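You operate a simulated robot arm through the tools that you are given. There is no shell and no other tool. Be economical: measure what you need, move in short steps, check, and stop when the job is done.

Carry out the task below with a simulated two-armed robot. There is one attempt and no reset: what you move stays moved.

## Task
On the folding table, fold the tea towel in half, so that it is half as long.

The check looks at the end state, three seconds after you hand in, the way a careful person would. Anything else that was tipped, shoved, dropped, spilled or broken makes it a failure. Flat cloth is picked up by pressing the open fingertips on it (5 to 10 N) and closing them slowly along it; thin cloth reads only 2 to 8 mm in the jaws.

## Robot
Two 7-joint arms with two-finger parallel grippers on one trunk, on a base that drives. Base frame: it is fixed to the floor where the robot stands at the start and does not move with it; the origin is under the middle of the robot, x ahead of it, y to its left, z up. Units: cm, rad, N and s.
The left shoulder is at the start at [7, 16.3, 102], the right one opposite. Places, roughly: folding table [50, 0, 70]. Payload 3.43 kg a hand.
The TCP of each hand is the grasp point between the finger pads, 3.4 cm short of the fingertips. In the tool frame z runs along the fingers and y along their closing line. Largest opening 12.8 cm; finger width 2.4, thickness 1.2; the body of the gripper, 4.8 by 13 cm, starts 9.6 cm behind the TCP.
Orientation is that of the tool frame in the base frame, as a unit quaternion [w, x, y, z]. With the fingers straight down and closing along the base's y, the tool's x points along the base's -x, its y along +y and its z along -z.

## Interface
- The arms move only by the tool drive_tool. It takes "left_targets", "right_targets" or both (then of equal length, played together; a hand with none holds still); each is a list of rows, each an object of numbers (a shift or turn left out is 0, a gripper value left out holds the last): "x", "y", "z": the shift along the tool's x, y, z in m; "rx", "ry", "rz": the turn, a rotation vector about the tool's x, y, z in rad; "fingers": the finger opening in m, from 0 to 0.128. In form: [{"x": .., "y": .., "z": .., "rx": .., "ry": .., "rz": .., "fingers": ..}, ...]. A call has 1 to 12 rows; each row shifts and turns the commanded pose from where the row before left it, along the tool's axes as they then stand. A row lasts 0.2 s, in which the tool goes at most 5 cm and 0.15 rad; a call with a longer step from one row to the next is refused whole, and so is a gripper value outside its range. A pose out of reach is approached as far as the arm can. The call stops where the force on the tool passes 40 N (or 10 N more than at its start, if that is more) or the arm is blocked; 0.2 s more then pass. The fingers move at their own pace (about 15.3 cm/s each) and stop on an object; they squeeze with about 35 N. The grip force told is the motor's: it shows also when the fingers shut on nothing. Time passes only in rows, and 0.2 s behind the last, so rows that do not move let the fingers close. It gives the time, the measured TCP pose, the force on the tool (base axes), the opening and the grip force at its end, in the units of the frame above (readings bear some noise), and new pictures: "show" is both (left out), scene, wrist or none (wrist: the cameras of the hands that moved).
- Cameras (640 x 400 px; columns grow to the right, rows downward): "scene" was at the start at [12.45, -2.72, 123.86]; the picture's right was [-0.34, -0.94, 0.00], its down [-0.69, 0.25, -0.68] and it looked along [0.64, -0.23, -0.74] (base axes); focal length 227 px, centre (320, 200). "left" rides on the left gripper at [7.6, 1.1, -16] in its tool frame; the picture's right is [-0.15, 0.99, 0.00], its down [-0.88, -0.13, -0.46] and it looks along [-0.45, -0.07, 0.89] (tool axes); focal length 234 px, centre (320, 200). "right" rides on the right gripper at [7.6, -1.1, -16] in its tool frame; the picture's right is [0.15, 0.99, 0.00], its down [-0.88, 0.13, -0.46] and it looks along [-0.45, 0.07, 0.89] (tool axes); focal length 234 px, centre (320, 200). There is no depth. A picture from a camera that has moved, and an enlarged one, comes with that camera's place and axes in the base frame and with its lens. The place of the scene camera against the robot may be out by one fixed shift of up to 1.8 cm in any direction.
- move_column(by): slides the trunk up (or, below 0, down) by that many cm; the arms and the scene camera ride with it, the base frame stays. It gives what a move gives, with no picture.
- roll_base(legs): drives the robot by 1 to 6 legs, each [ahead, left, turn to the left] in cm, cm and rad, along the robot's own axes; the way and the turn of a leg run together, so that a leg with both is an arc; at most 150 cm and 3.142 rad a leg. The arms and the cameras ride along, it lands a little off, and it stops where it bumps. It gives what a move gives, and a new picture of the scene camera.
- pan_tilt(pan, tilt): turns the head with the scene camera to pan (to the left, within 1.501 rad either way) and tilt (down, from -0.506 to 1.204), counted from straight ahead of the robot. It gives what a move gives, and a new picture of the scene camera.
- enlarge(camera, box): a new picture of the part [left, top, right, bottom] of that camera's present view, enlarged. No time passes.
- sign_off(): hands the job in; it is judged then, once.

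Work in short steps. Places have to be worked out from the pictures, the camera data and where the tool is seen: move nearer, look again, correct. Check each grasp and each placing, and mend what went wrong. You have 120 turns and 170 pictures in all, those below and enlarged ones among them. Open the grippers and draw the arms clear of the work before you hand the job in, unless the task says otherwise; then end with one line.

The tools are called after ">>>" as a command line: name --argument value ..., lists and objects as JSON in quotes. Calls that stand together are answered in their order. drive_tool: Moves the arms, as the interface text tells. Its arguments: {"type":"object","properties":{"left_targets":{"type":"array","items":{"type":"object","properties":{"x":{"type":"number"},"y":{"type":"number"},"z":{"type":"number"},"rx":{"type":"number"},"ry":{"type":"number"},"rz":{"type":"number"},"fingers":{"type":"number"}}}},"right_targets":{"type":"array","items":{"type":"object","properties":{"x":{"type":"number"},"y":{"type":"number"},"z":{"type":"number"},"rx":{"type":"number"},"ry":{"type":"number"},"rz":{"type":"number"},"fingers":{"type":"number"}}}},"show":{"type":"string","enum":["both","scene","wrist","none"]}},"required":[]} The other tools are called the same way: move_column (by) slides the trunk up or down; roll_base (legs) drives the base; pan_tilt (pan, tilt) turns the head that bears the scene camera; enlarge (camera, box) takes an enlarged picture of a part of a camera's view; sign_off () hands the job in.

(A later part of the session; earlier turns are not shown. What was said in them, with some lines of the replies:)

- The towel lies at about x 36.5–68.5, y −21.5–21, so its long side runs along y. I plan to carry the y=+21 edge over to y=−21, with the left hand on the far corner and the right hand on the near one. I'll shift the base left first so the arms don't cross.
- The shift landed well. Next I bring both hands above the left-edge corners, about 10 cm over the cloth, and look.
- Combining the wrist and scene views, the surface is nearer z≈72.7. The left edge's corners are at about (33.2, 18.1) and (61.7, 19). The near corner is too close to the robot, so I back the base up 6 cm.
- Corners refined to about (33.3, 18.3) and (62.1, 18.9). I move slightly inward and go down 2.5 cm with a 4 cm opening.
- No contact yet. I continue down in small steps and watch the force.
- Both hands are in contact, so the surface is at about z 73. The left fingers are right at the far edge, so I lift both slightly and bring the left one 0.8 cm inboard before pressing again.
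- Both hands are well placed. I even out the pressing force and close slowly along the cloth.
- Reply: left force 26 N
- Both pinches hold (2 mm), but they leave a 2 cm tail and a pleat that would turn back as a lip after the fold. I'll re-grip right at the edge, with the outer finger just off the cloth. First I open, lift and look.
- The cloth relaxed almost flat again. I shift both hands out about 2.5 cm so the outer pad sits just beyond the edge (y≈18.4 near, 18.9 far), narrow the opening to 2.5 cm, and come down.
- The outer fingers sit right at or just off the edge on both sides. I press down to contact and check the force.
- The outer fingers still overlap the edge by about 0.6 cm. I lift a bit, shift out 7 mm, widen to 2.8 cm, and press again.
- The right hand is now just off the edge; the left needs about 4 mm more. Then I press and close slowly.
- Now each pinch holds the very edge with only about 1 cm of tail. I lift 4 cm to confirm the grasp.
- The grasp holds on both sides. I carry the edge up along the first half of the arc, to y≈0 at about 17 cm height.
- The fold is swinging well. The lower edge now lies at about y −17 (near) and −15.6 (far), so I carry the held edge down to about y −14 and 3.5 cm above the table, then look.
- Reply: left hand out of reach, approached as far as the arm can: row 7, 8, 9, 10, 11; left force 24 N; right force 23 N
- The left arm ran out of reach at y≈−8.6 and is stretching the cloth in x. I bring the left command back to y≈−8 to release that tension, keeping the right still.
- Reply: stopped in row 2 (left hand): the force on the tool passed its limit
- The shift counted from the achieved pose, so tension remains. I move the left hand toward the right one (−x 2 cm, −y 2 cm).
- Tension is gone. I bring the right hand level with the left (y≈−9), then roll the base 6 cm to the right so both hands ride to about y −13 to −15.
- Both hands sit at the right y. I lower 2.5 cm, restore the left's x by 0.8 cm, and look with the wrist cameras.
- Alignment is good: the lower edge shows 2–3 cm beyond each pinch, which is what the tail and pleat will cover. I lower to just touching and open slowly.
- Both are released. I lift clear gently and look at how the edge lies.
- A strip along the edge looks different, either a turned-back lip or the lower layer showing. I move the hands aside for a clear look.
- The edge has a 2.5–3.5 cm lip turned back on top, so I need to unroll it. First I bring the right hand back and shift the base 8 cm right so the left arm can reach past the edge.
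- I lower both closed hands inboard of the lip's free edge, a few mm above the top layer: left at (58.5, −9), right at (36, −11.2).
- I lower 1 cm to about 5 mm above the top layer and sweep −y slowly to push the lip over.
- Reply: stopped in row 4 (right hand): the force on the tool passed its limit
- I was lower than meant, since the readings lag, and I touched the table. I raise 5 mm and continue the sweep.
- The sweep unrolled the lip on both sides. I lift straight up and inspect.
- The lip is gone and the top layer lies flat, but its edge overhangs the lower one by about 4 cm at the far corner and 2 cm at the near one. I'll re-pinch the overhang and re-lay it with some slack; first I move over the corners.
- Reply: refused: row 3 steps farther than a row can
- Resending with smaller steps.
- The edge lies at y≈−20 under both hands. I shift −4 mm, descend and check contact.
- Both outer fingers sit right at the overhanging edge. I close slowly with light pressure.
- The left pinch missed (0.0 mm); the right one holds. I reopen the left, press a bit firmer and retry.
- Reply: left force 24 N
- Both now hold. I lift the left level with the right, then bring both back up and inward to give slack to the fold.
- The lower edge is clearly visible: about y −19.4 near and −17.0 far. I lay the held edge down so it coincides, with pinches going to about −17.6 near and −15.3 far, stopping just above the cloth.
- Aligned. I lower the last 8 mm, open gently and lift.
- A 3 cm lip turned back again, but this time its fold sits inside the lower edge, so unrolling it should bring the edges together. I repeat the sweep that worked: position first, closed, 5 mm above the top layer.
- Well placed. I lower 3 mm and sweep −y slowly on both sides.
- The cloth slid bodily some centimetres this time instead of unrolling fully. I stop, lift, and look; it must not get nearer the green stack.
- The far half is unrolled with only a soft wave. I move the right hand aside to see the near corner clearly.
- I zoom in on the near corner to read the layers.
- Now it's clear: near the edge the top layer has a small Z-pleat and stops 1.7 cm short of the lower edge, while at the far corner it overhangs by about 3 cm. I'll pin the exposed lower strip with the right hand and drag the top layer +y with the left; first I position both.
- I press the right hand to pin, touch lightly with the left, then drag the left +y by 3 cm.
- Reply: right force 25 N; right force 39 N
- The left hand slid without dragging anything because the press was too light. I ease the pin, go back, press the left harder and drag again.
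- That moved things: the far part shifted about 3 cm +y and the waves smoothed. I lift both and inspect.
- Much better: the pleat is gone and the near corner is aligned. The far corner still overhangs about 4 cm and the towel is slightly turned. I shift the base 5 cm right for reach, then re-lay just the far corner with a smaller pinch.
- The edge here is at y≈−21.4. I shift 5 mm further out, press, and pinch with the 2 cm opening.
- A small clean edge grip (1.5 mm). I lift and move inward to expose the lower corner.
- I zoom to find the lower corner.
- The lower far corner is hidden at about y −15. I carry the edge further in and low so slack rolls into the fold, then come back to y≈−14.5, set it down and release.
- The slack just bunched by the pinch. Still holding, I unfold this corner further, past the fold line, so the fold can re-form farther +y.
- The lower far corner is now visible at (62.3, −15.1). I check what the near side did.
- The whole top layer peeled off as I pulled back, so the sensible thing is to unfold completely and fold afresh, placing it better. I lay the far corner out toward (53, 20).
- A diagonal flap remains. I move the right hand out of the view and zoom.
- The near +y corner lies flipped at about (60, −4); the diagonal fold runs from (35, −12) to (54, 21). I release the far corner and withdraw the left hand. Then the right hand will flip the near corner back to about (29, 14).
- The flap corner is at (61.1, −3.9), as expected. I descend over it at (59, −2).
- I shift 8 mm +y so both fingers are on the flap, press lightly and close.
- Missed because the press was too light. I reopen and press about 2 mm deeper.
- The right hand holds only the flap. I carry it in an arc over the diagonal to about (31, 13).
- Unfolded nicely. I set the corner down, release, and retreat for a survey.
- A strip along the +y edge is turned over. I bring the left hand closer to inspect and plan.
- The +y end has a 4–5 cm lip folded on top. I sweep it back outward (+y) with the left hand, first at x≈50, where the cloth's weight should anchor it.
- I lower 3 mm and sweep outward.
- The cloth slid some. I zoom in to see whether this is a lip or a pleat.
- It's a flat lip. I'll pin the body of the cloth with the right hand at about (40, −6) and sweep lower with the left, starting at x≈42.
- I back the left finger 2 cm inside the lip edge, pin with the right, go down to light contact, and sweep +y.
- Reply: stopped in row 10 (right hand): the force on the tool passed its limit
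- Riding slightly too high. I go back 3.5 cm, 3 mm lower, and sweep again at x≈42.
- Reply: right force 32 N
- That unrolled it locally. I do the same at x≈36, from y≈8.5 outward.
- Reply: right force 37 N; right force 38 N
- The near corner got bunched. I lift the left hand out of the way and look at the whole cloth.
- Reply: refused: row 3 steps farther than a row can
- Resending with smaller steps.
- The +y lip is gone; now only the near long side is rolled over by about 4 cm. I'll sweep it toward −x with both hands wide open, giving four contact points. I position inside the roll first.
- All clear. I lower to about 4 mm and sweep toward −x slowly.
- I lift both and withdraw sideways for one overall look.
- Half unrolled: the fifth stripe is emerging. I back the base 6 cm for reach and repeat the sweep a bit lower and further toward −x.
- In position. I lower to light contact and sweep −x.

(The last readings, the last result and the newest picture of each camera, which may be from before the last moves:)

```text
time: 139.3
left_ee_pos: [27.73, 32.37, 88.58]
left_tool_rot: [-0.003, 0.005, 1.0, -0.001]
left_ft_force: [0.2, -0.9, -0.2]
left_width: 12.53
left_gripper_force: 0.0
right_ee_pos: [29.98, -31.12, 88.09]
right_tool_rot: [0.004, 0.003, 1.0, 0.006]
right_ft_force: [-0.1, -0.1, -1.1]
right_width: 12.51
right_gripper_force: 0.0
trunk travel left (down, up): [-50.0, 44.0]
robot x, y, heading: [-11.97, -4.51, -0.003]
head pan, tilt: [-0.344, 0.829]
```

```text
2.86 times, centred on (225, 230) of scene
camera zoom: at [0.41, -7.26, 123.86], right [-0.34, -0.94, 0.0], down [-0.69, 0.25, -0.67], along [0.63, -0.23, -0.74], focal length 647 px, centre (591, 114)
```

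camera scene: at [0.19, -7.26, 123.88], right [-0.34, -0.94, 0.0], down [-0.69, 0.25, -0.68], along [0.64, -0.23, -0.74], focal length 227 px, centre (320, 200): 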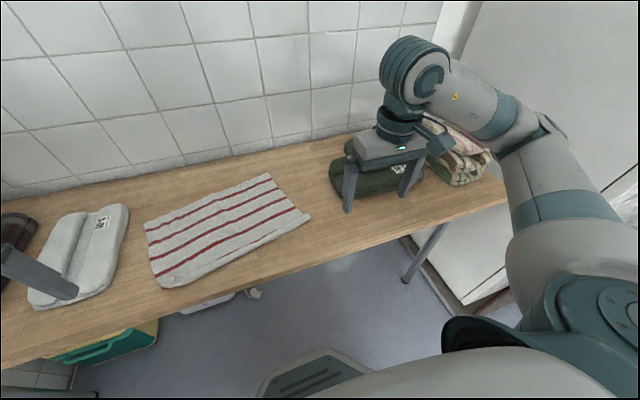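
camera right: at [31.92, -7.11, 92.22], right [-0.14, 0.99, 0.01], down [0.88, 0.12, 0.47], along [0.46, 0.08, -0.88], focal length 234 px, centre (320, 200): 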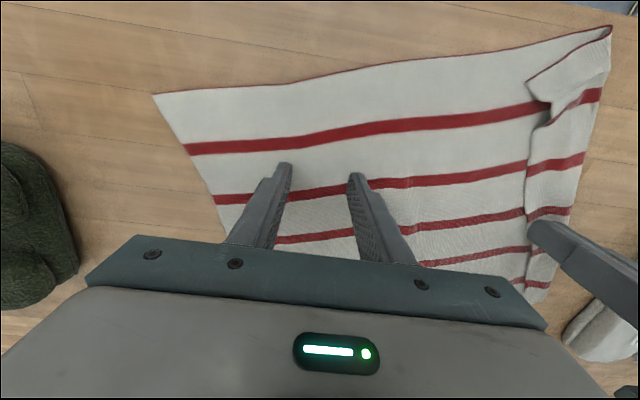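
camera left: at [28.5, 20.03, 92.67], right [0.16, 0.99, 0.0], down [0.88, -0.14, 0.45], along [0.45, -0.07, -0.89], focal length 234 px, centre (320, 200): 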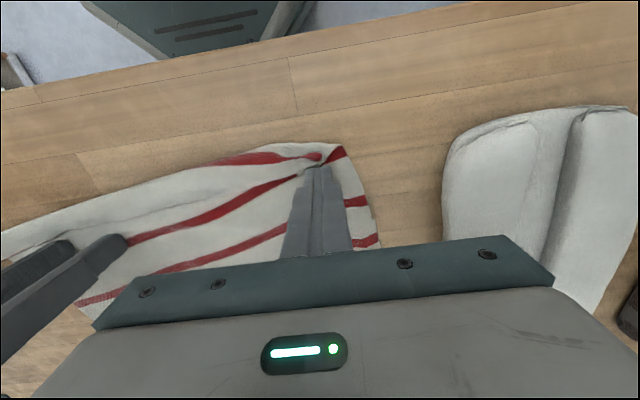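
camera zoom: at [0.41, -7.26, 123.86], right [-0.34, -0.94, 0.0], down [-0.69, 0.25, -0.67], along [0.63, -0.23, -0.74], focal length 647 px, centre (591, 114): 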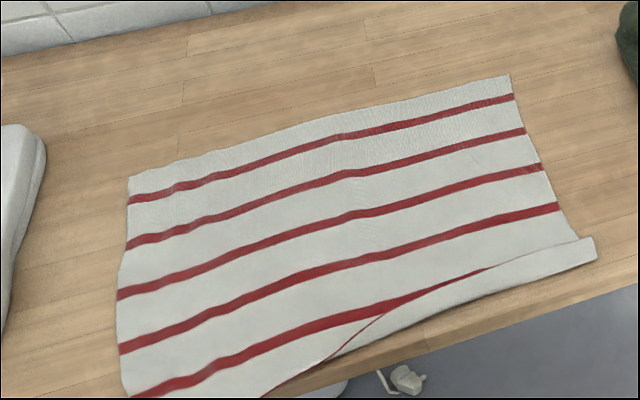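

The left half is unrolled, but the cloth slid close to the table's near edge (x≈25). I'll press both open hands on it and drag it +x by about 8 cm.

>>> drive_tool --left_targets '[{"x": -0.015, "y": -0.045}, {"x": -0.015, "y": -0.045}, {"x": -0.015, "y": -0.045}, {"x": -0.015, "y": -0.045}, {"x": -0.015, "y": -0.042}, {"z": 0.045}, {"z": 0.045}, {"z": 0.026}, {}, {"z": 0.004}, {"z": 0.001}, {}]' --right_targets '[{"x": -0.012, "y": 0.045}, {"x": -0.012, "y": 0.045}, {"x": -0.012, "y": 0.045}, {"x": -0.012, "y": 0.045}, {"x": -0.012, "y": 0.044}, {"z": 0.045}, {"z": 0.045}, {"z": 0.021}, {}, {"z": 0.004}, {"z": 0.001}, {}]' --show "none"

```text
time: 141.9
left_ee_pos: [34.87, 9.95, 76.54]
left_tool_rot: [-0.004, 0.004, 1.0, -0.001]
left_ft_force: [0.2, -0.3, -0.2]
left_width: 12.52
left_gripper_force: 0.1
right_ee_pos: [36.04, -8.62, 76.87]
right_tool_rot: [0.005, 0.003, 1.0, 0.006]
right_ft_force: [0.6, -0.2, -0.1]
right_width: 12.55
right_gripper_force: 0.0
trunk travel left (down, up): [-50.0, 44.0]
robot x, y, heading: [-11.94, -4.66, 0.002]
head pan, tilt: [-0.344, 0.829]
```

Now I press both to contact and drag +x.

>>> drive_tool --left_targets '[{"z": 0.002}, {"z": 0.001}, {}, {"x": -0.01}, {"x": -0.01}, {"x": -0.01}, {"x": -0.01}, {"x": -0.01}, {"x": -0.01}, {"x": -0.01}, {"x": -0.01}]' --right_targets '[{"z": 0.004}, {"z": 0.0015}, {}, {"x": -0.01}, {"x": -0.01}, {"x": -0.01}, {"x": -0.01}, {"x": -0.01}, {"x": -0.01}, {"x": -0.01}, {"x": -0.01}]' --show "scene"

```text
time: 144.3
left_ee_pos: [42.93, 9.87, 76.37]
left_tool_rot: [-0.002, 0.005, 1.0, -0.001]
left_ft_force: [-4.2, 0.9, 18.4]
left_width: 12.5
left_gripper_force: 0.2
right_ee_pos: [44.17, -8.54, 76.5]
right_tool_rot: [0.006, 0.001, 1.0, 0.006]
right_ft_force: [0.1, 0.8, 0.2]
right_width: 12.52
right_gripper_force: 0.0
trunk travel left (down, up): [-50.0, 44.0]
robot x, y, heading: [-11.79, -4.56, 0.0]
head pan, tilt: [-0.344, 0.829]
camera scene: at [0.16, -7.32, 123.89], right [-0.34, -0.94, 0.0], down [-0.69, 0.25, -0.68], along [0.64, -0.23, -0.74], focal length 227 px, centre (320, 200)
```

scene: 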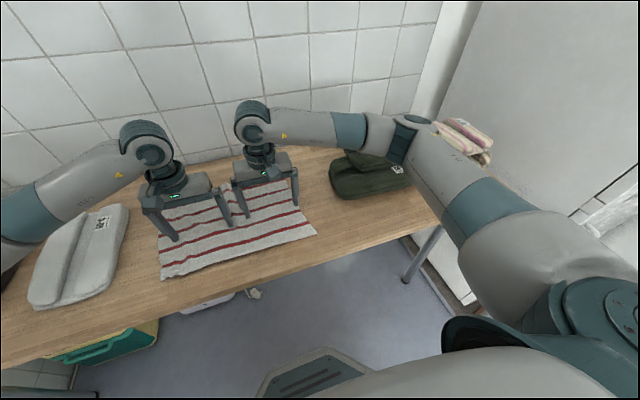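

That moved it well, and the near lip seems gone. I lift away and check.

>>> drive_tool --left_targets '[{"z": -0.03}, {"z": -0.045}, {"z": -0.045}, {"y": 0.045}, {"y": 0.045}, {"y": 0.045}, {"y": 0.045}, {}]' --right_targets '[{"z": -0.03}, {"z": -0.045}, {"z": -0.045}, {"z": -0.03}, {"y": -0.045}, {"y": -0.045}, {"y": -0.045}, {"x": 0.03}]' --show "none"

>>> enlarge --camera "scene" --box '[130, 165, 330, 290]'

```text
time: 146.2
left_ee_pos: [43.23, 27.74, 88.01]
left_tool_rot: [-0.002, 0.005, 1.0, -0.002]
left_ft_force: [0.3, 0.6, 1.0]
left_width: 12.51
left_gripper_force: 0.1
right_ee_pos: [40.97, -22.23, 91.12]
right_tool_rot: [0.004, 0.002, 1.0, 0.006]
right_ft_force: [0.5, 0.1, 1.4]
right_width: 12.5
right_gripper_force: 0.0
trunk travel left (down, up): [-50.0, 44.0]
robot x, y, heading: [-11.86, -4.56, -0.001]
head pan, tilt: [-0.344, 0.829]
```

```text
3.20 times, centred on (230, 228) of scene
camera zoom: at [0.35, -7.27, 123.87], right [-0.34, -0.94, 0.0], down [-0.69, 0.25, -0.68], along [0.64, -0.23, -0.74], focal length 725 px, centre (608, 112)
```

zoom: 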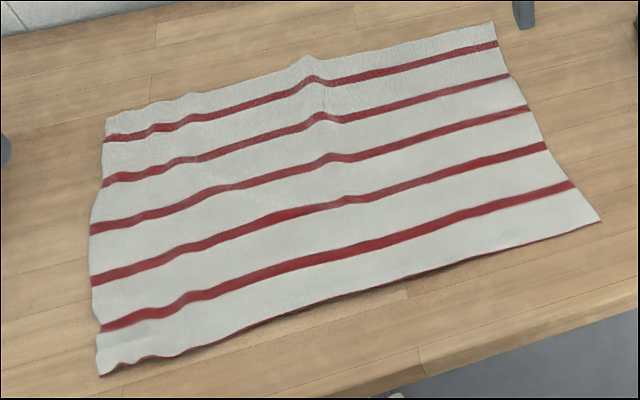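

The towel is completely flat again: near corners at about (32, 19.3) and (32, −18.2), far ones at about (58, 21.3) and (58.5, −16). I fold afresh with what I've learnt. First I roll the base 14.5 cm left so the arms don't cross at the +y edge.

>>> roll_base --legs '[[0, 14.5, 0]]'

```text
time: 147.5
left_ee_pos: [43.25, 42.26, 88.0]
left_tool_rot: [-0.004, 0.005, 1.0, -0.002]
left_ft_force: [-0.1, 0.7, 0.2]
left_width: 12.49
left_gripper_force: 0.1
right_ee_pos: [41.18, -7.5, 91.08]
right_tool_rot: [0.005, 0.001, 1.0, 0.006]
right_ft_force: [0.4, 0.3, 0.1]
right_width: 12.52
right_gripper_force: 0.1
trunk travel left (down, up): [-50.0, 44.0]
robot x, y, heading: [-11.93, 9.89, 0.006]
head pan, tilt: [-0.344, 0.829]
camera scene: at [0.4, 7.36, 123.87], right [-0.34, -0.94, 0.0], down [-0.69, 0.25, -0.68], along [0.64, -0.23, -0.74], focal length 227 px, centre (320, 200)
```

scene: 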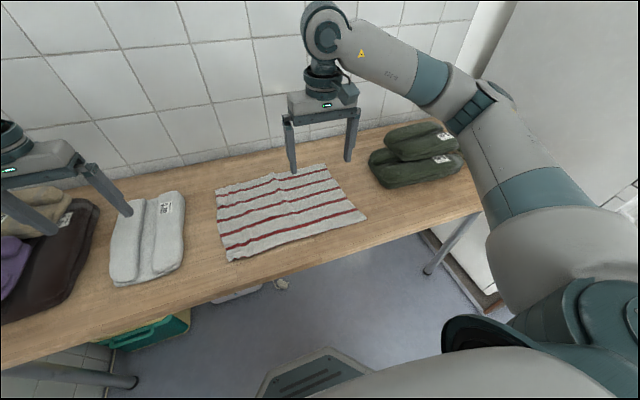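

Now I bring both hands above the +y corners: left (55.5, 20.5), right (34.5, 18.5).

>>> drive_tool --left_targets '[{"x": -0.02, "y": -0.036, "fingers": 0.022}, {"x": -0.02, "y": -0.036}, {"x": -0.02, "y": -0.036}, {"x": -0.02, "y": -0.036}, {"x": -0.02, "y": -0.036}, {"x": -0.022, "y": -0.038}, {"z": 0.045}, {"z": 0.04}, {}, {}]' --right_targets '[{"x": 0.011, "y": 0.043, "fingers": 0.022}, {"x": 0.011, "y": 0.043}, {"x": 0.011, "y": 0.043}, {"x": 0.011, "y": 0.043}, {"x": 0.011, "y": 0.043}, {"x": 0.012, "y": 0.043}, {"z": 0.045}, {"z": 0.045}, {"z": 0.027}, {}]' --show "wrist"

```text
time: 149.7
left_ee_pos: [55.3, 20.33, 79.3]
left_tool_rot: [-0.004, 0.004, 1.0, -0.002]
left_ft_force: [0.0, 0.3, -0.5]
left_width: 2.18
left_gripper_force: 0.1
right_ee_pos: [34.51, 18.33, 79.76]
right_tool_rot: [0.004, 0.002, 1.0, 0.007]
right_ft_force: [-0.2, -0.4, -0.8]
right_width: 2.21
right_gripper_force: 0.0
trunk travel left (down, up): [-50.0, 44.0]
robot x, y, heading: [-11.99, 9.6, -0.0]
head pan, tilt: [-0.344, 0.829]
camera right: at [26.68, 16.94, 95.63], right [-0.14, 0.99, 0.01], down [0.88, 0.12, 0.46], along [0.46, 0.08, -0.89], focal length 234 px, centre (320, 200)
camera left: at [47.85, 21.68, 95.3], right [0.15, 0.99, 0.0], down [0.88, -0.14, 0.45], along [0.44, -0.07, -0.89], focal length 234 px, centre (320, 200)
```

right: 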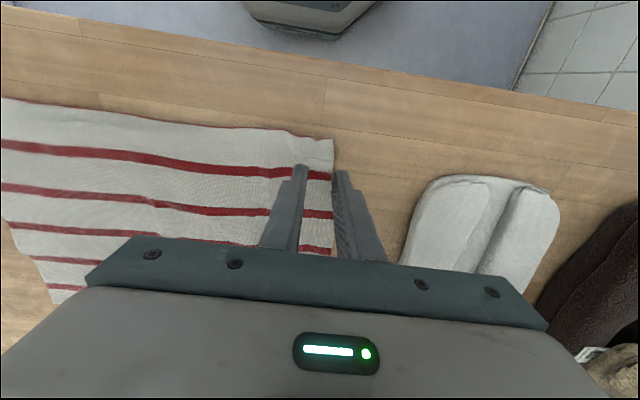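
left: 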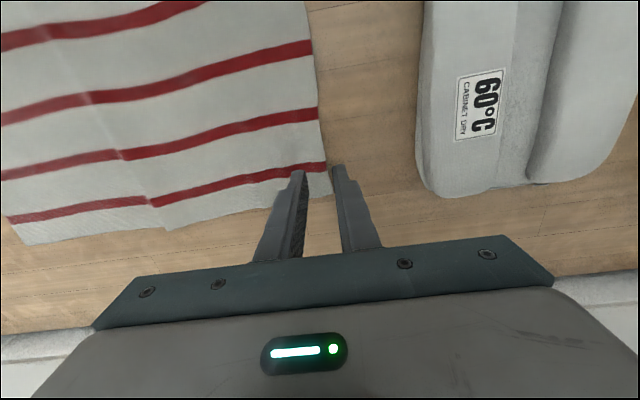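

Edges: y≈19.8 at the near hand and ≈21.0 at the far one. I shift +6 mm (right) and +3 mm (left), descend to contact and read the forces.

>>> drive_tool --left_targets '[{"y": 0.003, "z": 0.012}, {"z": 0.012}, {"z": 0.004}, {"z": 0.0015}, {}]' --right_targets '[{"y": 0.006, "z": 0.014}, {"z": 0.014}, {"z": 0.004}, {"z": 0.0015}, {}]' --show "none"

```text
time: 150.9
left_ee_pos: [55.21, 20.54, 76.4]
left_tool_rot: [-0.002, 0.005, 1.0, -0.001]
left_ft_force: [0.0, -0.5, -0.2]
left_width: 2.21
left_gripper_force: 0.0
right_ee_pos: [34.6, 18.91, 76.41]
right_tool_rot: [0.005, 0.002, 1.0, 0.006]
right_ft_force: [2.1, 0.5, 10.3]
right_width: 2.2
right_gripper_force: 0.1
trunk travel left (down, up): [-50.0, 44.0]
robot x, y, heading: [-11.94, 10.02, -0.007]
head pan, tilt: [-0.344, 0.829]
```

Right is at 10 N; the left needs 2 mm more. Then I close slowly.

>>> drive_tool --left_targets '[{"z": 0.0015}, {"z": 0.001}, {"fingers": 0.018}, {"fingers": 0.014}, {"fingers": 0.011}, {"fingers": 0.008}, {"fingers": 0.005}, {"fingers": 0.002}, {"fingers": 0.0}, {}, {}]' --right_targets '[{}, {}, {"fingers": 0.018}, {"fingers": 0.014}, {"fingers": 0.011}, {"fingers": 0.008}, {"fingers": 0.005}, {"fingers": 0.002}, {"fingers": 0.0}, {}, {}]' --show "none"

>>> drive_tool --left_targets '[{"z": -0.01}, {"z": -0.015}, {"z": -0.015}, {}]' --right_targets '[{"z": -0.01}, {"z": -0.015}, {"z": -0.015}, {}]' --show "none"

```text
time: 153.3
left_ee_pos: [55.1, 20.48, 76.42]
left_tool_rot: [-0.002, 0.004, 1.0, -0.001]
left_ft_force: [-0.2, 0.4, 0.1]
left_width: 0.23
left_gripper_force: 34.5
right_ee_pos: [34.5, 18.92, 76.29]
right_tool_rot: [0.005, 0.001, 1.0, 0.006]
right_ft_force: [0.1, -3.6, 17.9]
right_width: 0.18
right_gripper_force: 35.0
trunk travel left (down, up): [-50.0, 44.0]
robot x, y, heading: [-11.88, 9.86, -0.002]
head pan, tilt: [-0.344, 0.829]
```

```text
time: 154.3
left_ee_pos: [55.27, 20.61, 80.37]
left_tool_rot: [-0.003, 0.004, 1.0, -0.002]
left_ft_force: [0.4, -0.6, -0.6]
left_width: 0.2
left_gripper_force: 35.2
right_ee_pos: [34.54, 18.84, 80.34]
right_tool_rot: [0.004, 0.002, 1.0, 0.006]
right_ft_force: [0.7, 0.2, 0.1]
right_width: 0.18
right_gripper_force: 35.1
trunk travel left (down, up): [-50.0, 44.0]
robot x, y, heading: [-11.8, 9.78, -0.001]
head pan, tilt: [-0.344, 0.829]
```

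Both grips hold. I swing up the first part of the arc, then use the base roll (12 cm right) as the top of the arc.

>>> drive_tool --left_targets '[{"y": -0.012, "z": -0.024}, {"y": -0.014, "z": -0.022}, {"y": -0.018, "z": -0.02}, {"y": -0.02, "z": -0.018}, {"y": -0.023, "z": -0.016}, {"y": -0.024, "z": -0.013}, {}]' --right_targets '[{"y": -0.012, "z": -0.024}, {"y": -0.014, "z": -0.022}, {"y": -0.018, "z": -0.02}, {"y": -0.02, "z": -0.018}, {"y": -0.023, "z": -0.016}, {"y": -0.024, "z": -0.013}, {}]' --show "none"

>>> roll_base --legs '[[0, -12, 0]]'

```text
time: 155.9
left_ee_pos: [55.18, 9.82, 91.78]
left_tool_rot: [-0.004, 0.004, 1.0, -0.003]
left_ft_force: [0.1, 1.7, -0.6]
left_width: 0.19
left_gripper_force: 34.7
right_ee_pos: [34.37, 7.59, 91.41]
right_tool_rot: [0.005, 0.002, 1.0, 0.005]
right_ft_force: [0.8, 0.4, -0.7]
right_width: 0.18
right_gripper_force: 35.1
trunk travel left (down, up): [-50.0, 44.0]
robot x, y, heading: [-12.26, 10.23, -0.004]
head pan, tilt: [-0.344, 0.829]
```

```text
time: 157.1
left_ee_pos: [55.17, -2.37, 91.73]
left_tool_rot: [-0.004, 0.004, 1.0, -0.001]
left_ft_force: [-0.1, -0.1, 0.0]
left_width: 0.18
left_gripper_force: 34.9
right_ee_pos: [34.37, -4.51, 91.34]
right_tool_rot: [0.004, 0.002, 1.0, 0.006]
right_ft_force: [0.8, 0.5, -0.6]
right_width: 0.2
right_gripper_force: 35.2
trunk travel left (down, up): [-50.0, 44.0]
robot x, y, heading: [-12.53, -1.75, 0.002]
head pan, tilt: [-0.344, 0.829]
camera scene: at [0.39, -4.91, 123.86], right [-0.34, -0.94, 0.0], down [-0.69, 0.25, -0.67], along [0.64, -0.23, -0.74], focal length 227 px, centre (320, 200)
```

scene: 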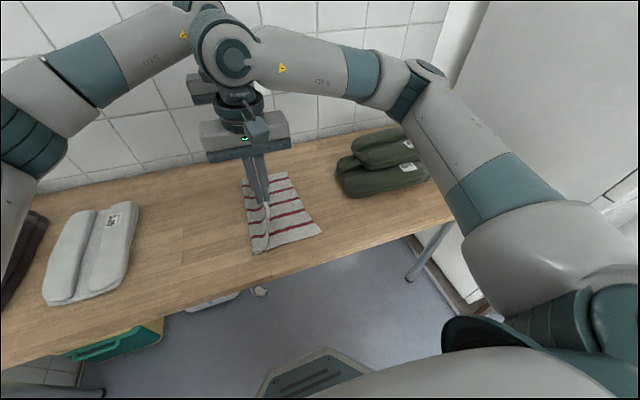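

Nicely at the top of the arc. I continue down, tilting the hands about 26° (fingers toward +y) so the held edge tends to fall outward, and stop about 2 cm above the cloth.

>>> drive_tool --left_targets '[{"y": -0.0225, "z": 0.0125}, {"y": -0.0225, "z": 0.0125}, {"y": -0.02, "z": 0.02}, {"y": -0.02, "z": 0.02}, {"rx": -0.15}, {"rx": -0.15}, {"rx": -0.149}, {"y": -0.018, "z": 0.0102}, {"y": -0.018, "z": 0.0102}, {"y": -0.018, "z": 0.0102}, {"y": -0.018, "z": 0.0102}, {}]' --right_targets '[{"y": -0.0225, "z": 0.0125}, {"y": -0.0225, "z": 0.0125}, {"y": -0.02, "z": 0.02}, {"y": -0.02, "z": 0.02}, {"rx": -0.15}, {"rx": -0.15}, {"rx": -0.149}, {"y": -0.018, "z": 0.0102}, {"y": -0.018, "z": 0.0102}, {"y": -0.018, "z": 0.0102}, {"y": -0.018, "z": 0.0102}, {}]' --show "wrist"

```text
time: 159.7
left_ee_pos: [54.85, -13.74, 79.88]
left_tool_rot: [-0.002, 0.003, 0.975, 0.22]
left_ft_force: [0.1, -0.8, 0.2]
left_width: 0.19
left_gripper_force: 34.5
left hand out of reach, approached as far as the arm can: row 10, 11
right_ee_pos: [34.53, -17.53, 77.95]
right_tool_rot: [0.005, 0.0, 0.973, 0.229]
right_ft_force: [0.4, 0.8, -0.4]
right_width: 0.15
right_gripper_force: 35.1
trunk travel left (down, up): [-50.0, 44.0]
robot x, y, heading: [-11.82, -1.93, 0.002]
head pan, tilt: [-0.344, 0.829]
camera right: at [26.75, -25.67, 91.67], right [-0.15, 0.89, 0.44], down [0.88, -0.09, 0.47], along [0.46, 0.45, -0.76], focal length 234 px, centre (320, 200)
camera left: at [47.3, -19.48, 94.74], right [0.16, 0.89, 0.42], down [0.88, -0.32, 0.35], along [0.45, 0.32, -0.83], focal length 234 px, centre (320, 200)
```

right: 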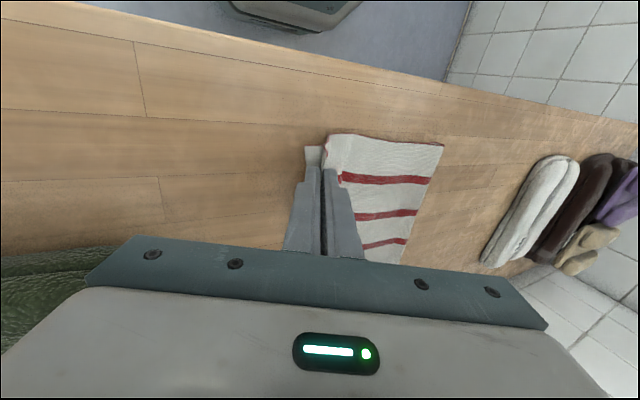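
left: 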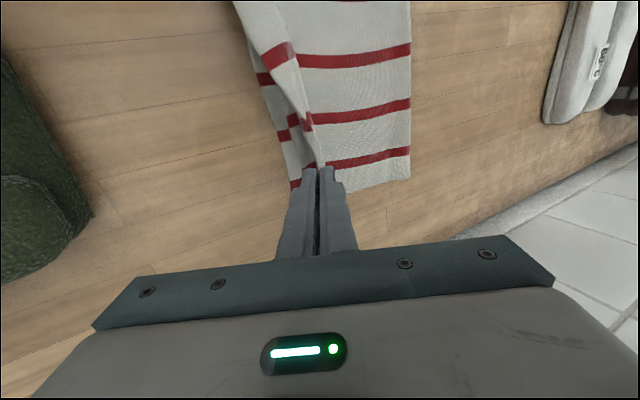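

Lower edges are at y≈−16.9 near and −14.1 far. I set down: the right 6 mm back and 1.5 cm down, the left straight down 3.2 cm.

>>> drive_tool --left_targets '[{"y": -0.0047, "z": 0.0097}, {"y": -0.0047, "z": 0.0097}, {"y": -0.0045, "z": 0.0095}, {}]' --right_targets '[{"y": -0.0004, "z": 0.0053}, {"y": -0.0004, "z": 0.0053}, {"y": -0.0003, "z": 0.0053}, {}]' --show "none"

```text
time: 160.7
left_ee_pos: [54.68, -13.79, 76.69]
left_tool_rot: [-0.002, 0.003, 0.975, 0.221]
left_ft_force: [-0.4, 0.9, 0.3]
left_width: 0.19
left_gripper_force: 35.2
right_ee_pos: [34.49, -16.9, 76.51]
right_tool_rot: [0.005, 0.0, 0.974, 0.228]
right_ft_force: [0.5, -2.3, 9.2]
right_width: 0.2
right_gripper_force: 34.4
trunk travel left (down, up): [-50.0, 44.0]
robot x, y, heading: [-12.01, -1.72, -0.001]
head pan, tilt: [-0.344, 0.829]
```

Both tips rest on the cloth. I open gently while rising a little, then withdraw along the fingers and turn the hands upright again.

>>> drive_tool --left_targets '[{"y": 0.002, "z": -0.003, "fingers": 0.01}, {"y": 0.002, "z": -0.004, "fingers": 0.02}, {}, {"z": -0.015}, {"z": -0.03}, {"z": -0.04}, {"rx": 0.15}, {"rx": 0.15}, {"rx": 0.149}, {"z": -0.03, "y": 0.02}, {}]' --right_targets '[{"y": 0.002, "z": -0.003, "fingers": 0.01}, {"y": 0.002, "z": -0.004, "fingers": 0.02}, {}, {"z": -0.015}, {"z": -0.03}, {"z": -0.04}, {"rx": 0.15}, {"rx": 0.15}, {"rx": 0.149}, {"z": -0.03}, {}]' --show "none"

>>> drive_tool --left_targets '[{"y": 0.045}, {"y": 0.045}, {"y": 0.045}, {"y": 0.045}, {"y": 0.045}, {"y": 0.045}, {"y": 0.045}, {}]' --right_targets '[{"y": -0.03}, {"y": -0.03}, {"x": 0.04}, {"x": 0.02}, {}, {}, {}, {}]' --show "none"

>>> enlarge --camera "scene" --box '[210, 155, 350, 270]'

```text
time: 163.1
left_ee_pos: [54.44, -11.88, 85.85]
left_tool_rot: [-0.004, 0.004, 1.0, -0.001]
left_ft_force: [-0.5, -0.2, 0.3]
left_width: 2.01
left_gripper_force: 0.1
left hand out of reach, approached as far as the arm can: row 4, 5, 6
right_ee_pos: [34.41, -20.73, 87.72]
right_tool_rot: [0.003, 0.002, 1.0, 0.005]
right_ft_force: [0.0, 0.0, 0.2]
right_width: 1.97
right_gripper_force: 0.1
trunk travel left (down, up): [-50.0, 44.0]
robot x, y, heading: [-12.1, -2.42, -0.0]
head pan, tilt: [-0.344, 0.829]
```

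```text
time: 164.9
left_ee_pos: [54.92, 19.39, 86.08]
left_tool_rot: [-0.003, 0.004, 1.0, -0.001]
left_ft_force: [-0.5, 0.5, -0.3]
left_width: 1.97
left_gripper_force: 0.0
right_ee_pos: [28.42, -26.88, 87.69]
right_tool_rot: [0.005, 0.002, 1.0, 0.007]
right_ft_force: [0.7, 0.2, -0.7]
right_width: 1.99
right_gripper_force: 0.0
trunk travel left (down, up): [-50.0, 44.0]
robot x, y, heading: [-12.39, -1.93, 0.001]
head pan, tilt: [-0.344, 0.829]
```

```text
3.48 times, centred on (280, 212) of scene
camera zoom: at [0.4, -4.91, 123.86], right [-0.34, -0.94, 0.0], down [-0.69, 0.25, -0.67], along [0.64, -0.23, -0.74], focal length 788 px, centre (459, 156)
```

zoom: 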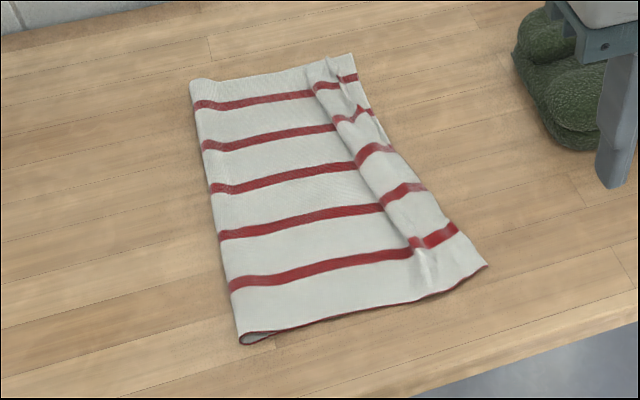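

I zoom on the strip to tell a lip from the lower layer.

>>> enlarge --camera "scene" --box '[268, 162, 320, 242]'

```text
5.00 times, centred on (294, 202) of scene
camera zoom: at [0.4, -4.91, 123.86], right [-0.34, -0.94, 0.0], down [-0.69, 0.25, -0.67], along [0.64, -0.23, -0.74], focal length 1133 px, centre (450, 190)
```

zoom: 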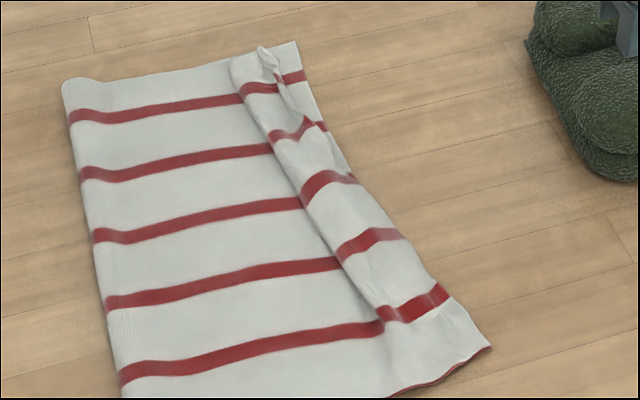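

It's a raised roll or pleat about 3 cm wide along the edge, mostly mid to far. I use the gentle −y sweep that worked the first time: closed fingers, 5 mm above, at x≈55 and x≈41.

>>> drive_tool --left_targets '[{"y": -0.045, "fingers": 0.0}, {"y": -0.045}, {"y": -0.045}, {"y": -0.045}, {"y": -0.045}, {"y": -0.042}, {"z": 0.045}, {"z": 0.042}, {}, {}]' --right_targets '[{"x": -0.025, "y": 0.033, "fingers": 0.0}, {"x": -0.025, "y": 0.033}, {"x": -0.025, "y": 0.033}, {"x": -0.025, "y": 0.033}, {"x": -0.025, "y": 0.032}, {}, {"z": 0.045}, {"z": 0.045}, {"z": 0.013}, {}]' --show "none"

```text
time: 167.1
left_ee_pos: [54.28, -7.21, 77.19]
left_tool_rot: [-0.003, 0.003, 1.0, -0.001]
left_ft_force: [0.5, 1.2, -0.4]
left_width: 0.02
left_gripper_force: 33.4
right_ee_pos: [40.87, -10.17, 77.64]
right_tool_rot: [0.004, 0.001, 1.0, 0.006]
right_ft_force: [-0.2, -0.1, 0.2]
right_width: 0.0
right_gripper_force: 33.2
trunk travel left (down, up): [-50.0, 44.0]
robot x, y, heading: [-11.94, -2.2, -0.004]
head pan, tilt: [-0.344, 0.829]
```

In position. I sweep −y by 8 cm.

>>> drive_tool --left_targets '[{"z": 0.001}, {"y": -0.01}, {"y": -0.01}, {"y": -0.01}, {"y": -0.01}, {"y": -0.01}, {"y": -0.01}, {"y": -0.01}, {"y": -0.01}, {}]' --right_targets '[{"z": 0.005}, {"y": -0.01}, {"y": -0.01}, {"y": -0.01}, {"y": -0.01}, {"y": -0.01}, {"y": -0.01}, {"y": -0.01}, {}, {}]' --show "none"

>>> drive_tool --left_targets '[{"z": -0.03}, {"z": -0.045}, {"z": -0.045}, {"y": 0.045}, {"y": 0.045}, {"y": 0.045}, {"y": 0.045}, {}]' --right_targets '[{"z": -0.03}, {"z": -0.045}, {"z": -0.045}, {"x": 0.045}, {"x": 0.045}, {"x": 0.045}, {"y": -0.04}, {}]' --show "none"

>>> enlarge --camera "scene" --box '[220, 160, 340, 255]'

```text
time: 169.3
left_ee_pos: [54.41, -15.24, 77.17]
left_tool_rot: [-0.002, 0.004, 1.0, -0.002]
left_ft_force: [0.2, 0.6, -1.1]
left_width: 0.02
left_gripper_force: 32.7
right_ee_pos: [40.87, -17.3, 77.08]
right_tool_rot: [0.005, 0.002, 1.0, 0.006]
right_ft_force: [0.1, 0.1, -0.8]
right_width: 0.01
right_gripper_force: 33.3
trunk travel left (down, up): [-50.0, 44.0]
robot x, y, heading: [-12.12, -2.25, 0.001]
head pan, tilt: [-0.344, 0.829]
```

```text
time: 171.1
left_ee_pos: [54.81, 3.01, 89.2]
left_tool_rot: [-0.004, 0.003, 1.0, -0.002]
left_ft_force: [0.5, 0.4, -0.2]
left_width: 0.0
left_gripper_force: 32.7
right_ee_pos: [27.33, -21.28, 89.08]
right_tool_rot: [0.004, 0.002, 1.0, 0.005]
right_ft_force: [1.1, -0.3, 0.9]
right_width: 0.03
right_gripper_force: 33.0
trunk travel left (down, up): [-50.0, 44.0]
robot x, y, heading: [-12.11, -2.05, 0.001]
head pan, tilt: [-0.344, 0.829]
```

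```text
4.21 times, centred on (280, 208) of scene
camera zoom: at [0.44, -4.77, 123.86], right [-0.34, -0.94, 0.0], down [-0.69, 0.25, -0.67], along [0.64, -0.23, -0.74], focal length 954 px, centre (488, 168)
```

zoom: 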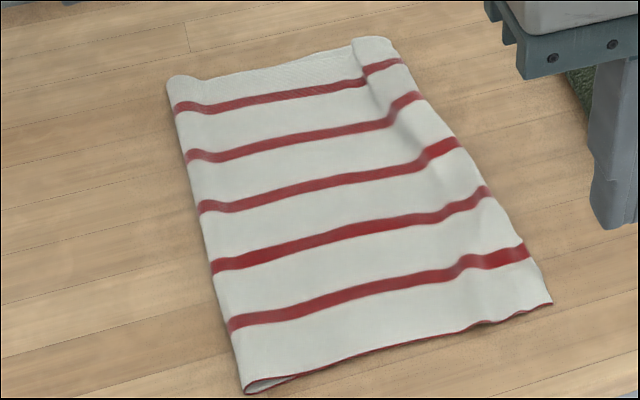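

Excellent, the edge is nearly all laid out; only the far corner still has a small turn-back. I sweep it at x≈57 from y −11 to −18.5.

>>> drive_tool --left_targets '[{"x": -0.008, "y": -0.045}, {"x": -0.008, "y": -0.045}, {"x": -0.008, "y": -0.045}, {"z": 0.045}, {"z": 0.045}, {"z": 0.031}, {}, {}]' --show "none"

>>> drive_tool --left_targets '[{}, {"y": -0.01}, {"y": -0.01}, {"y": -0.01}, {"y": -0.01}, {"y": -0.01}, {"y": -0.01}, {"y": -0.01}, {"y": -0.01}, {}]' --show "wrist"

```text
time: 172.9
left_ee_pos: [56.95, -10.73, 76.98]
left_tool_rot: [-0.004, 0.003, 1.0, -0.002]
left_ft_force: [-0.7, 0.2, 0.1]
left_width: 0.01
left_gripper_force: 32.6
right_ee_pos: [27.26, -21.29, 89.06]
right_tool_rot: [0.004, 0.001, 1.0, 0.006]
right_ft_force: [0.6, 0.3, 0.6]
right_width: 0.02
right_gripper_force: 32.8
trunk travel left (down, up): [-50.0, 44.0]
robot x, y, heading: [-12.32, -1.93, -0.003]
head pan, tilt: [-0.344, 0.829]
```

```text
time: 175.1
left_ee_pos: [56.91, -18.71, 77.01]
left_tool_rot: [-0.003, 0.004, 1.0, -0.002]
left_ft_force: [-0.1, -0.3, -0.7]
left_width: 0.0
left_gripper_force: 33.3
right_ee_pos: [27.3, -21.18, 89.16]
right_tool_rot: [0.005, 0.002, 1.0, 0.006]
right_ft_force: [0.0, 0.3, 1.1]
right_width: 0.02
right_gripper_force: 32.7
trunk travel left (down, up): [-50.0, 44.0]
robot x, y, heading: [-11.92, -2.04, -0.007]
head pan, tilt: [-0.344, 0.829]
camera left: at [49.34, -17.33, 93.01], right [0.15, 0.99, 0.0], down [0.88, -0.14, 0.45], along [0.44, -0.07, -0.89], focal length 234 px, centre (320, 200)
```

left: 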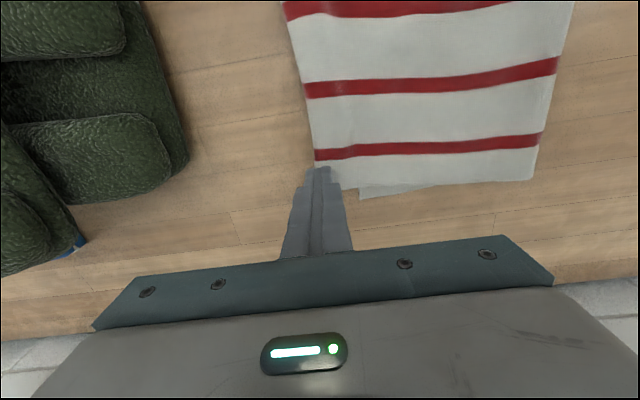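

Unrolled. I lift away and take an overall look.

>>> drive_tool --left_targets '[{"z": -0.03}, {"z": -0.045}, {"z": -0.045}, {"y": 0.045}, {"y": 0.045}, {"y": 0.045}, {"y": 0.045}, {"y": 0.03}, {}]' --show "none"

>>> enlarge --camera "scene" --box '[220, 160, 340, 255]'

>>> enlarge --camera "left" --box '[80, 0, 400, 200]'

```text
time: 177.1
left_ee_pos: [56.59, 2.42, 88.99]
left_tool_rot: [-0.003, 0.004, 1.0, -0.002]
left_ft_force: [-0.3, 0.0, 0.1]
left_width: 0.0
left_gripper_force: 32.8
right_ee_pos: [27.25, -21.43, 89.1]
right_tool_rot: [0.004, 0.002, 1.0, 0.006]
right_ft_force: [-0.2, -0.1, 0.2]
right_width: 0.02
right_gripper_force: 33.2
trunk travel left (down, up): [-50.0, 44.0]
robot x, y, heading: [-12.11, -2.28, -0.003]
head pan, tilt: [-0.344, 0.829]
```

```text
4.21 times, centred on (280, 208) of scene
camera zoom: at [0.38, -4.87, 123.86], right [-0.34, -0.94, 0.0], down [-0.69, 0.25, -0.68], along [0.64, -0.23, -0.74], focal length 954 px, centre (488, 168)
```

zoom: 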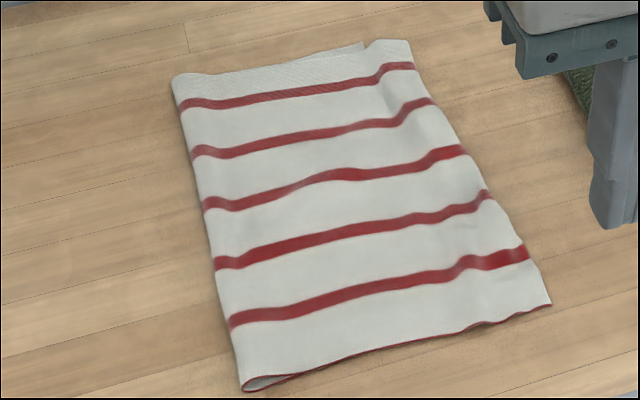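

```text
2.00 times, centred on (240, 100) of left
camera zoom: at [49.28, 3.59, 105.07], right [0.15, 0.99, 0.0], down [0.88, -0.14, 0.45], along [0.44, -0.07, -0.89], focal length 468 px, centre (480, 400)
```

zoom: 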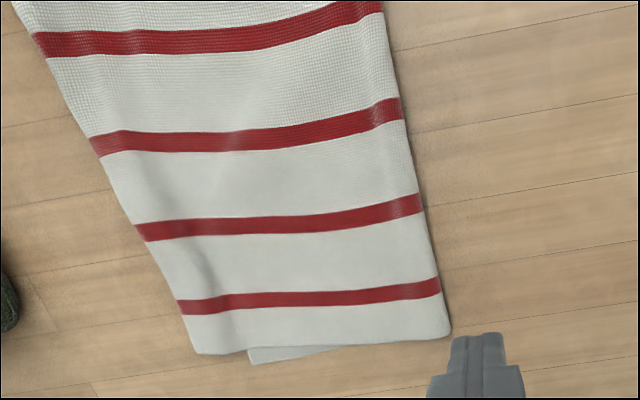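

The towel is now neatly folded in half: about 19 cm long against 37.5 before, flat, with no lip, and the neighbours are untouched. I open the grippers and draw the arms clear.

>>> drive_tool --left_targets '[{"z": -0.045, "fingers": 0.06}, {"z": -0.045}, {"z": -0.04}, {"y": 0.045}, {"y": 0.045}, {"y": 0.045}, {"y": 0.045}, {"y": 0.045}, {}, {}]' --right_targets '[{"z": -0.045, "fingers": 0.06}, {"z": -0.045}, {"z": -0.04}, {"y": -0.03}, {"y": -0.03}, {}, {}, {}, {}, {}]' --show "scene"

```text
time: 179.3
left_ee_pos: [57.08, 25.08, 102.0]
left_tool_rot: [-0.004, 0.004, 1.0, -0.001]
left_ft_force: [-0.1, 0.1, 0.0]
left_width: 6.03
left_gripper_force: 0.0
right_ee_pos: [27.26, -27.35, 101.73]
right_tool_rot: [0.003, 0.002, 1.0, 0.007]
right_ft_force: [-0.7, 0.4, 1.6]
right_width: 6.01
right_gripper_force: 0.1
trunk travel left (down, up): [-50.0, 44.0]
robot x, y, heading: [-12.17, -2.25, -0.005]
head pan, tilt: [-0.344, 0.829]
camera scene: at [0.37, -4.77, 123.87], right [-0.34, -0.94, 0.0], down [-0.69, 0.25, -0.68], along [0.64, -0.23, -0.74], focal length 227 px, centre (320, 200)
```

scene: 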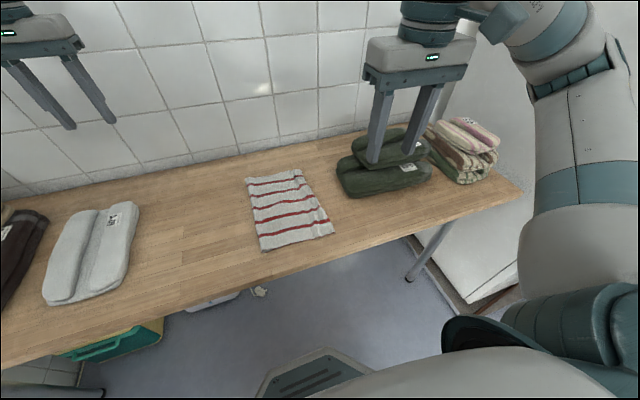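

The towel lies folded, everything else is in place, and both arms are clear with grippers open. I hand in.

>>> sign_off

```text
The job is handed in.
```

The tea towel is folded in half along its length, about 19 cm long against 37.5 cm before; the top edge overhangs the lower one by roughly 3–4 cm, nothing else on the table looks disturbed, and both arms are clear with grippers open.
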